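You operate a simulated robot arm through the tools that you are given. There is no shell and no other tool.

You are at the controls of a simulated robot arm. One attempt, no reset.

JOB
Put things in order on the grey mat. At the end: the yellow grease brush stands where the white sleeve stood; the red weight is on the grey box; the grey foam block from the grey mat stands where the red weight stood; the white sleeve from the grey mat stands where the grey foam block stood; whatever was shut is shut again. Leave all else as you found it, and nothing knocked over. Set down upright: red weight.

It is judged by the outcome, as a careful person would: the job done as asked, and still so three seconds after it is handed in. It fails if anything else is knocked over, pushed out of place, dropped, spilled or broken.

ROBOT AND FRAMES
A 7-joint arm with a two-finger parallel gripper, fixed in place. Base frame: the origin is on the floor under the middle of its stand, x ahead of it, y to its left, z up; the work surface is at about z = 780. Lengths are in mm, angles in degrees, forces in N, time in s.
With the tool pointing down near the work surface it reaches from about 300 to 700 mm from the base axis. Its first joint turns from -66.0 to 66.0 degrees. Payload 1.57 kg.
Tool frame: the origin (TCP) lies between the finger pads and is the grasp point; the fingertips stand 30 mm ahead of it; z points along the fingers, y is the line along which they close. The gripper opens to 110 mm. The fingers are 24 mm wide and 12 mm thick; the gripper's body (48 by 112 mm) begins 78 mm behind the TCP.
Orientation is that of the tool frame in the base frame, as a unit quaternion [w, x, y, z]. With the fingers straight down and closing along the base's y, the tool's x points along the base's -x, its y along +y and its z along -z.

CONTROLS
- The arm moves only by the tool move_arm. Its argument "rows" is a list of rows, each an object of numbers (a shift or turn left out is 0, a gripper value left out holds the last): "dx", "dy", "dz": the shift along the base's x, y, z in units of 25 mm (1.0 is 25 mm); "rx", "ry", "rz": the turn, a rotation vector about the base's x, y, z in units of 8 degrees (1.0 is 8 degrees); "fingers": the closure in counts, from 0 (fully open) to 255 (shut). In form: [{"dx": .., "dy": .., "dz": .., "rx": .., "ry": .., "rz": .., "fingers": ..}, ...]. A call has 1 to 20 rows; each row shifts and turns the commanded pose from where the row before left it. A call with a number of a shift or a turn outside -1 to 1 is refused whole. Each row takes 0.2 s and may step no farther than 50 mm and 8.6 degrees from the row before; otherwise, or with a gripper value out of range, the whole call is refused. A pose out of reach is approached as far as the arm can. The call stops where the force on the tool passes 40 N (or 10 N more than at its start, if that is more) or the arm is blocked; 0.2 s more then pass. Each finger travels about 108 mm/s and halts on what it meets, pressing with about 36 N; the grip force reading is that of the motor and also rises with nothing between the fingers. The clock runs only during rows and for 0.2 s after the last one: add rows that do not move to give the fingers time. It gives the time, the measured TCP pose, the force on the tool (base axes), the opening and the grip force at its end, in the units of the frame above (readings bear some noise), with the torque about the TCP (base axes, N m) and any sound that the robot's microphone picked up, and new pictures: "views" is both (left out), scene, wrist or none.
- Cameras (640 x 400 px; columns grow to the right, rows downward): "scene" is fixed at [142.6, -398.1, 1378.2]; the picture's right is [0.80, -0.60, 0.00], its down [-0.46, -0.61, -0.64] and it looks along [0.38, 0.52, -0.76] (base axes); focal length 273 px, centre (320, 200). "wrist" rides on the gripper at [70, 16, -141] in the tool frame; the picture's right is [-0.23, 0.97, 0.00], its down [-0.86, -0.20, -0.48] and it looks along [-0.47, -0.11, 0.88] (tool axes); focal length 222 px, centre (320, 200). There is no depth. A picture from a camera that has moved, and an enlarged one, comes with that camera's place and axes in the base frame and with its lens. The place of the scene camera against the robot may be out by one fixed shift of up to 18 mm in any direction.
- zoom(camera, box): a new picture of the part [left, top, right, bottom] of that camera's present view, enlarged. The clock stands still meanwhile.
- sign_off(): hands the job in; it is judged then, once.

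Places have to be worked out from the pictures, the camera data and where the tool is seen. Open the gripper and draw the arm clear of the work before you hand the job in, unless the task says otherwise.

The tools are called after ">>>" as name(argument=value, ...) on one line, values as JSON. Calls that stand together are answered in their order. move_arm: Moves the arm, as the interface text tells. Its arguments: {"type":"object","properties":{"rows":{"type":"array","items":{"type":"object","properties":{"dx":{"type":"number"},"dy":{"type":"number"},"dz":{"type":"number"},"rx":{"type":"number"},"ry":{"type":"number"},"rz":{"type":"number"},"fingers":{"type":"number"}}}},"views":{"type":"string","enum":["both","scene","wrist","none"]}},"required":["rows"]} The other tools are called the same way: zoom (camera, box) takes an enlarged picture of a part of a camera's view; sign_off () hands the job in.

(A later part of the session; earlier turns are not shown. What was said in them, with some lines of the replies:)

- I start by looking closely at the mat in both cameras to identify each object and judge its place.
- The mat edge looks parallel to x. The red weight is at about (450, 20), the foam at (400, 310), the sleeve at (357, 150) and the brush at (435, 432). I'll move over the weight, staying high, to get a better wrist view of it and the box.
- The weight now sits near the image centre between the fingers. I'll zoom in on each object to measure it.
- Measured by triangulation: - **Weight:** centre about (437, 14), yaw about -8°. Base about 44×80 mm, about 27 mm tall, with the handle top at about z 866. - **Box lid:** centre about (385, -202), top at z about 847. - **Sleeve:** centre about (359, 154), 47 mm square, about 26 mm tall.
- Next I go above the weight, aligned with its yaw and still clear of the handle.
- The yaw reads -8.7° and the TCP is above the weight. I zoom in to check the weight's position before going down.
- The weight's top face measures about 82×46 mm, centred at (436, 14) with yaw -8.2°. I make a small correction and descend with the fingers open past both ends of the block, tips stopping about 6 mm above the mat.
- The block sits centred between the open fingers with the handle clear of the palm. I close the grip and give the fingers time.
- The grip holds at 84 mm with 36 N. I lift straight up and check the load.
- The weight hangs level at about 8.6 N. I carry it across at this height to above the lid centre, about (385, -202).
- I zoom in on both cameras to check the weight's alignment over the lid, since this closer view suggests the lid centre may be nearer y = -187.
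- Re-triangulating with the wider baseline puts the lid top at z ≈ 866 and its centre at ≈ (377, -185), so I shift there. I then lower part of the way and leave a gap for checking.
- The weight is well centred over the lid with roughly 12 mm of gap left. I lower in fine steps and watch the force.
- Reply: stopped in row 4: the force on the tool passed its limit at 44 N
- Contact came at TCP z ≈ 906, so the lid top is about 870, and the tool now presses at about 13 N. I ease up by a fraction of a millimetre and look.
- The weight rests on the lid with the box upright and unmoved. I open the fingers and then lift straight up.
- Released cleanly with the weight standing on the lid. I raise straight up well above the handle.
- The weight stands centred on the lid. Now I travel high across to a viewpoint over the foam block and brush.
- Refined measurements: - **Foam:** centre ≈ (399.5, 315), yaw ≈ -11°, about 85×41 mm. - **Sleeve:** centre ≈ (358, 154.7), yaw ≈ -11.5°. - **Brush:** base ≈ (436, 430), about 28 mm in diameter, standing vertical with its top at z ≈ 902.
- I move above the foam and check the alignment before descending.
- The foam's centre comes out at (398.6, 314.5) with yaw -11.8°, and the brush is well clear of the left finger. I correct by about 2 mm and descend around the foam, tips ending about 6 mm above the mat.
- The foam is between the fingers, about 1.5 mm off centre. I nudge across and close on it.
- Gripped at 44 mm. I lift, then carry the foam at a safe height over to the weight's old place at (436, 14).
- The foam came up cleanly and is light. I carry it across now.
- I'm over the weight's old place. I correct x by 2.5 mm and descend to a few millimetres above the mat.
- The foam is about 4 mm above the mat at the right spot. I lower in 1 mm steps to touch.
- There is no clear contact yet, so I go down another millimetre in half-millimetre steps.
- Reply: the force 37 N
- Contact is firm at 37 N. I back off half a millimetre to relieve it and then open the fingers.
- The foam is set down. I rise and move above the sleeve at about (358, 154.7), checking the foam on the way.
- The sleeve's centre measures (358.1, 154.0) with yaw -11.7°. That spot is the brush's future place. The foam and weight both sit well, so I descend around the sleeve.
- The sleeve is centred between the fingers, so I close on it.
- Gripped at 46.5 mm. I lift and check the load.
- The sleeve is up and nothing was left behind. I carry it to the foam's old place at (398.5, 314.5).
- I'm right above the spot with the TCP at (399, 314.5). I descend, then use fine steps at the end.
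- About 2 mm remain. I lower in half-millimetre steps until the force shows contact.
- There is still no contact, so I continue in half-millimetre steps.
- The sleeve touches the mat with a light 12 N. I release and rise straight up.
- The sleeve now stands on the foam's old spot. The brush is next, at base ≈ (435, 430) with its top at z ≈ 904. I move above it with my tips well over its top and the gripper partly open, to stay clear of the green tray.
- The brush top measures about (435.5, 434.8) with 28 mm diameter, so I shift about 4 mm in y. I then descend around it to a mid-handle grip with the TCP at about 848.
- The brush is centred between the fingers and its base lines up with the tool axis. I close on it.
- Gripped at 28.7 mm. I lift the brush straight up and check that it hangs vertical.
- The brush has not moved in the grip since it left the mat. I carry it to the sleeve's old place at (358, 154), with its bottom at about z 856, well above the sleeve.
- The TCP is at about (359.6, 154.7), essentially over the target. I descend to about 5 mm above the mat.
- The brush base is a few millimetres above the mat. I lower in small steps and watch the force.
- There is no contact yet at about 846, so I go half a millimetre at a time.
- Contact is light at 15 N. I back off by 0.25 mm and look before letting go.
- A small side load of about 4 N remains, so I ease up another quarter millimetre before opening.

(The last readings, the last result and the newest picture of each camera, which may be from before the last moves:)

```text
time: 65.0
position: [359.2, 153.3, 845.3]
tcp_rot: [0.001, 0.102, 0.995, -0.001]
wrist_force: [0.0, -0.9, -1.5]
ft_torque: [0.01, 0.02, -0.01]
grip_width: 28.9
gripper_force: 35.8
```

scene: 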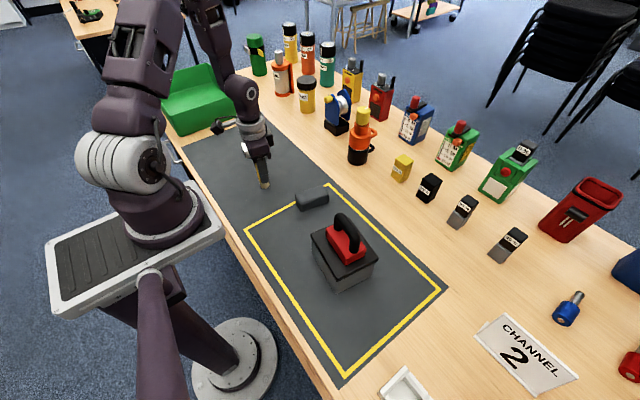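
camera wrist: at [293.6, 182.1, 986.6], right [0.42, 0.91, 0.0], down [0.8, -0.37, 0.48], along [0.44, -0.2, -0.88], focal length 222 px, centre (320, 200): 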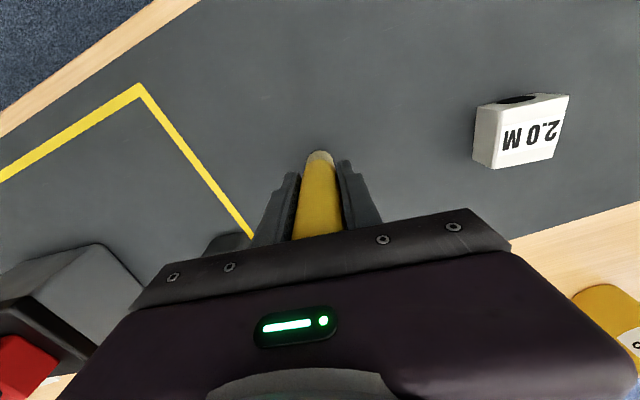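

The load is gone and the base is just touching or a hair above the mat. I open the fingers a little first.

>>> move_arm(rows=[{"fingers": 178}, {}, {"fingers": 150}, {}, {}], views="both")

>>> zoom(camera="wrist", box=[220, 90, 420, 260])

```text
time: 66.2
position: [359.3, 153.4, 845.4]
tcp_rot: [0.001, 0.102, 0.995, -0.001]
wrist_force: [-0.3, 0.2, -0.8]
ft_torque: [-0.01, 0.0, 0.03]
grip_width: 45.8
gripper_force: 0.0
camera wrist: at [293.5, 182.3, 987.0], right [0.42, 0.91, 0.0], down [0.8, -0.37, 0.48], along [0.44, -0.2, -0.88], focal length 222 px, centre (320, 200)
```

scene: 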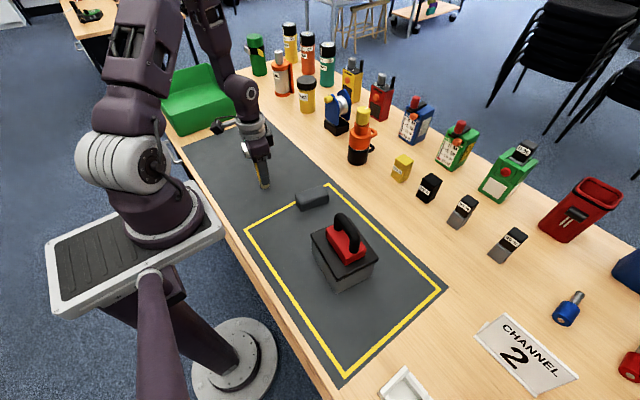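
wrist: 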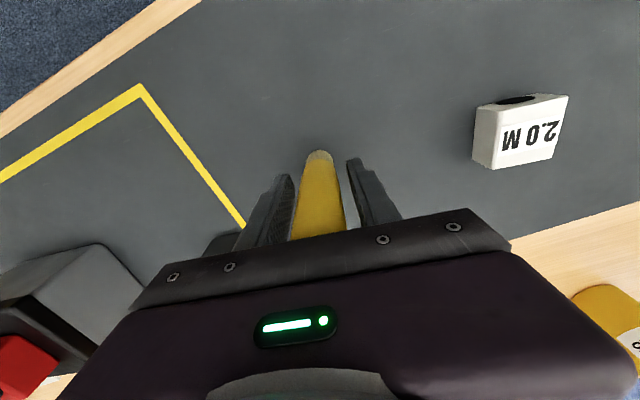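

```text
2.35 times, centred on (320, 175) of wrist
camera zoom: at [293.5, 182.3, 987.0], right [0.42, 0.91, 0.0], down [0.8, -0.37, 0.48], along [0.44, -0.2, -0.88], focal length 523 px, centre (320, 259)
```

zoom: 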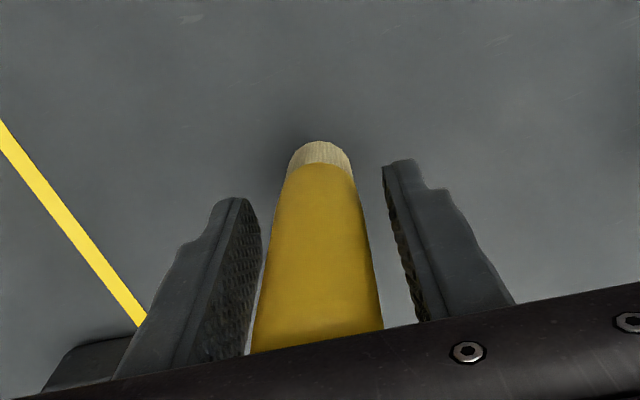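

The brush stands on its own with both fingers clear of it. I open wider and rise straight up past its top.

>>> move_arm(rows=[{"fingers": 50}, {}, {}, {"dz": 0.4}, {"dz": 0.7}, {"dz": 0.9}, {"dz": 0.9}, {"dz": 0.9}, {"dz": 0.9}, {"dz": 0.9}, {}], views="both")

>>> zoom(camera="wrist", box=[250, 60, 410, 200])

>>> zoom(camera="scene", box=[180, 80, 400, 300])

```text
time: 68.6
position: [361.2, 152.3, 986.3]
tcp_rot: [0.0, 0.102, 0.995, -0.001]
wrist_force: [0.5, -0.5, -0.9]
ft_torque: [-0.01, 0.02, -0.01]
grip_width: 88.0
gripper_force: 0.1
camera wrist: at [294.9, 182.3, 1127.8], right [0.42, 0.91, 0.0], down [0.8, -0.37, 0.48], along [0.44, -0.2, -0.88], focal length 222 px, centre (320, 200)
```

scene: 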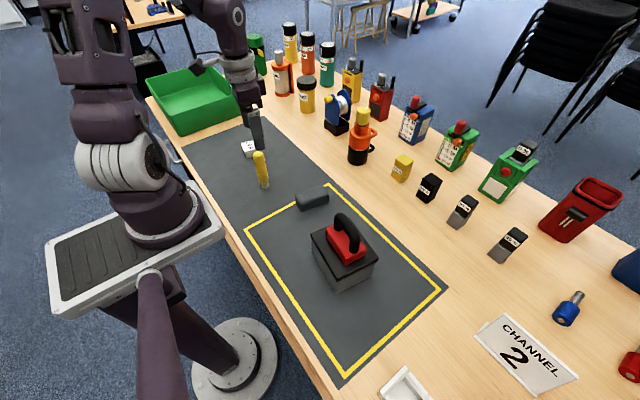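
wrist: 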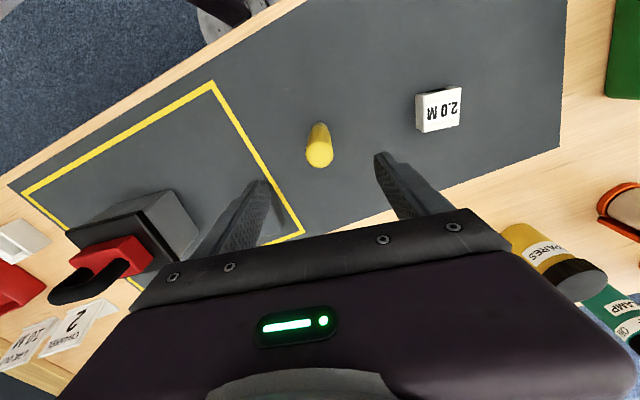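

```text
2.86 times, centred on (330, 130) of wrist
camera zoom: at [294.9, 182.3, 1127.8], right [0.42, 0.91, 0.0], down [0.8, -0.37, 0.48], along [0.44, -0.2, -0.88], focal length 635 px, centre (291, 400)
```

zoom: 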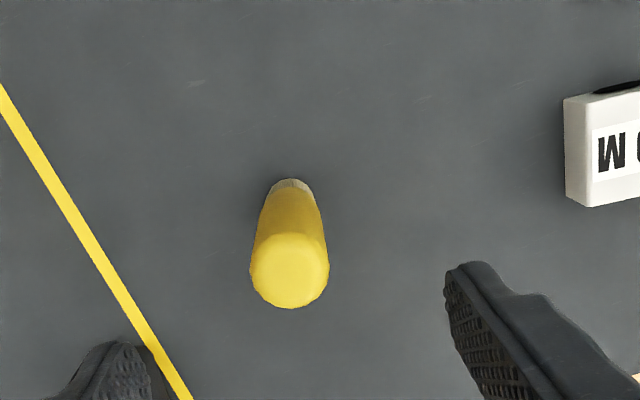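

```text
1.82 times, centred on (290, 190) of scene
camera zoom: at [142.6, -398.1, 1378.2], right [0.8, -0.6, 0.0], down [-0.46, -0.61, -0.64], along [0.38, 0.52, -0.76], focal length 496 px, centre (374, 218)
```

zoom: 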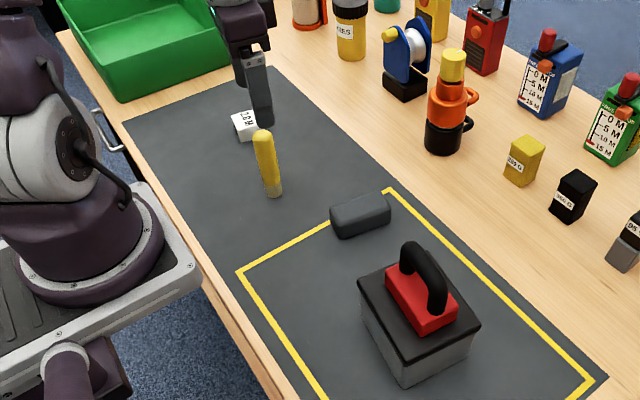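

All four pieces stand where they should, and the brush is upright at about (357.5, 153). I open fully, then draw the arm up and back to its starting pose, clear of the work.

>>> move_arm(rows=[{"dz": 0.9, "fingers": 0}, {"dz": 0.9}, {"dx": -0.4, "dy": 0.15, "dz": 0.7, "rz": 0.3}, {"dx": -0.4, "dy": 0.15, "dz": 0.7, "rz": 0.3}, {"dx": -0.45, "dy": 0.15, "dz": 0.5, "rz": 0.3}, {"dx": -0.45, "dy": 0.15, "dz": 0.2, "rz": 0.3}, {"dx": -0.4, "dy": 0.15, "rz": 0.26}, {}, {}], views="both")

>>> zoom(camera="scene", box=[180, 80, 400, 300])

>>> zoom(camera="wrist", box=[60, 80, 520, 280])

```text
time: 70.6
position: [307.1, 172.3, 1084.0]
tcp_rot: [0.001, 0.0, 1.0, -0.001]
wrist_force: [0.2, -0.1, -0.6]
ft_torque: [0.02, 0.01, 0.0]
grip_width: 110.0
gripper_force: 0.1
camera wrist: at [236.9, 188.7, 1225.3], right [0.23, 0.97, 0.0], down [0.85, -0.2, 0.48], along [0.47, -0.11, -0.88], focal length 222 px, centre (320, 200)
```

scene: 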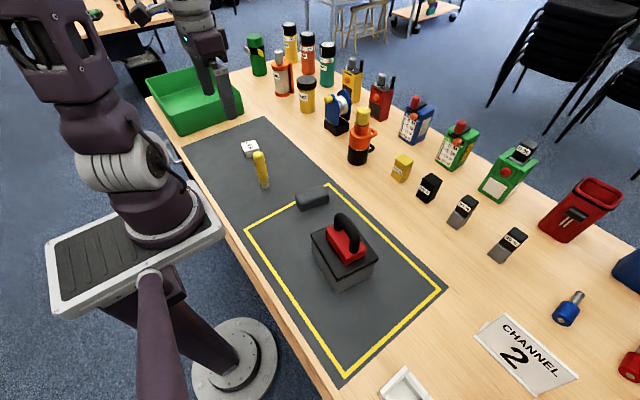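
wrist: 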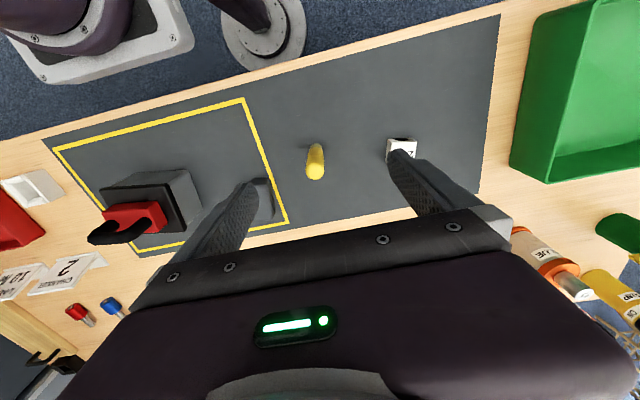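

```text
1.82 times, centred on (290, 190) of scene
camera zoom: at [142.6, -398.1, 1378.2], right [0.8, -0.6, 0.0], down [-0.46, -0.61, -0.64], along [0.38, 0.52, -0.76], focal length 496 px, centre (374, 218)
```

zoom: 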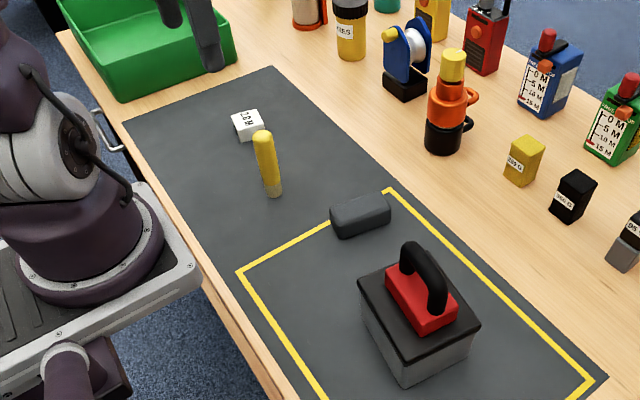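

```text
1.39 times, centred on (290, 180) of wrist
camera zoom: at [236.9, 188.7, 1225.3], right [0.23, 0.97, 0.0], down [0.85, -0.2, 0.48], along [0.47, -0.11, -0.88], focal length 309 px, centre (362, 228)
```

zoom: 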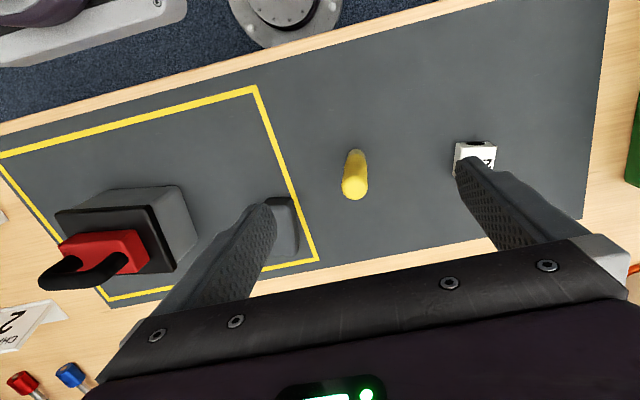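

The final pictures show the following:
- The red weight stands upright on the shut grey box, which hasn't moved.
- The foam is on the weight's old spot and the sleeve is on the foam's old spot.
- The brush stands where the sleeve stood.
- Everything else is untouched, and the gripper is open and clear.

I hand the job in.

>>> sign_off()

```text
The job is handed in.
```

The job is done and handed in. The last pictures before hand-in showed everything standing as asked, with nothing knocked over.

- **Red weight:** it stands upright in the middle of the grey box's lid. The lid stayed shut the whole time and the box did not move.
- **Grey foam block:** it is where the red weight stood, within about 2 mm by my measurements. It keeps its own direction, so its long side runs across the line the weight's did.
- **White sleeve:** it is where the foam block stood, also within about 2 mm, label side up as before.
- **Yellow grease brush:** it stands upright on its bristles where the white sleeve stood, within about 2 mm.

Nothing else was touched. The gripper is fully open and the arm is back at its starting pose, clear of the work.
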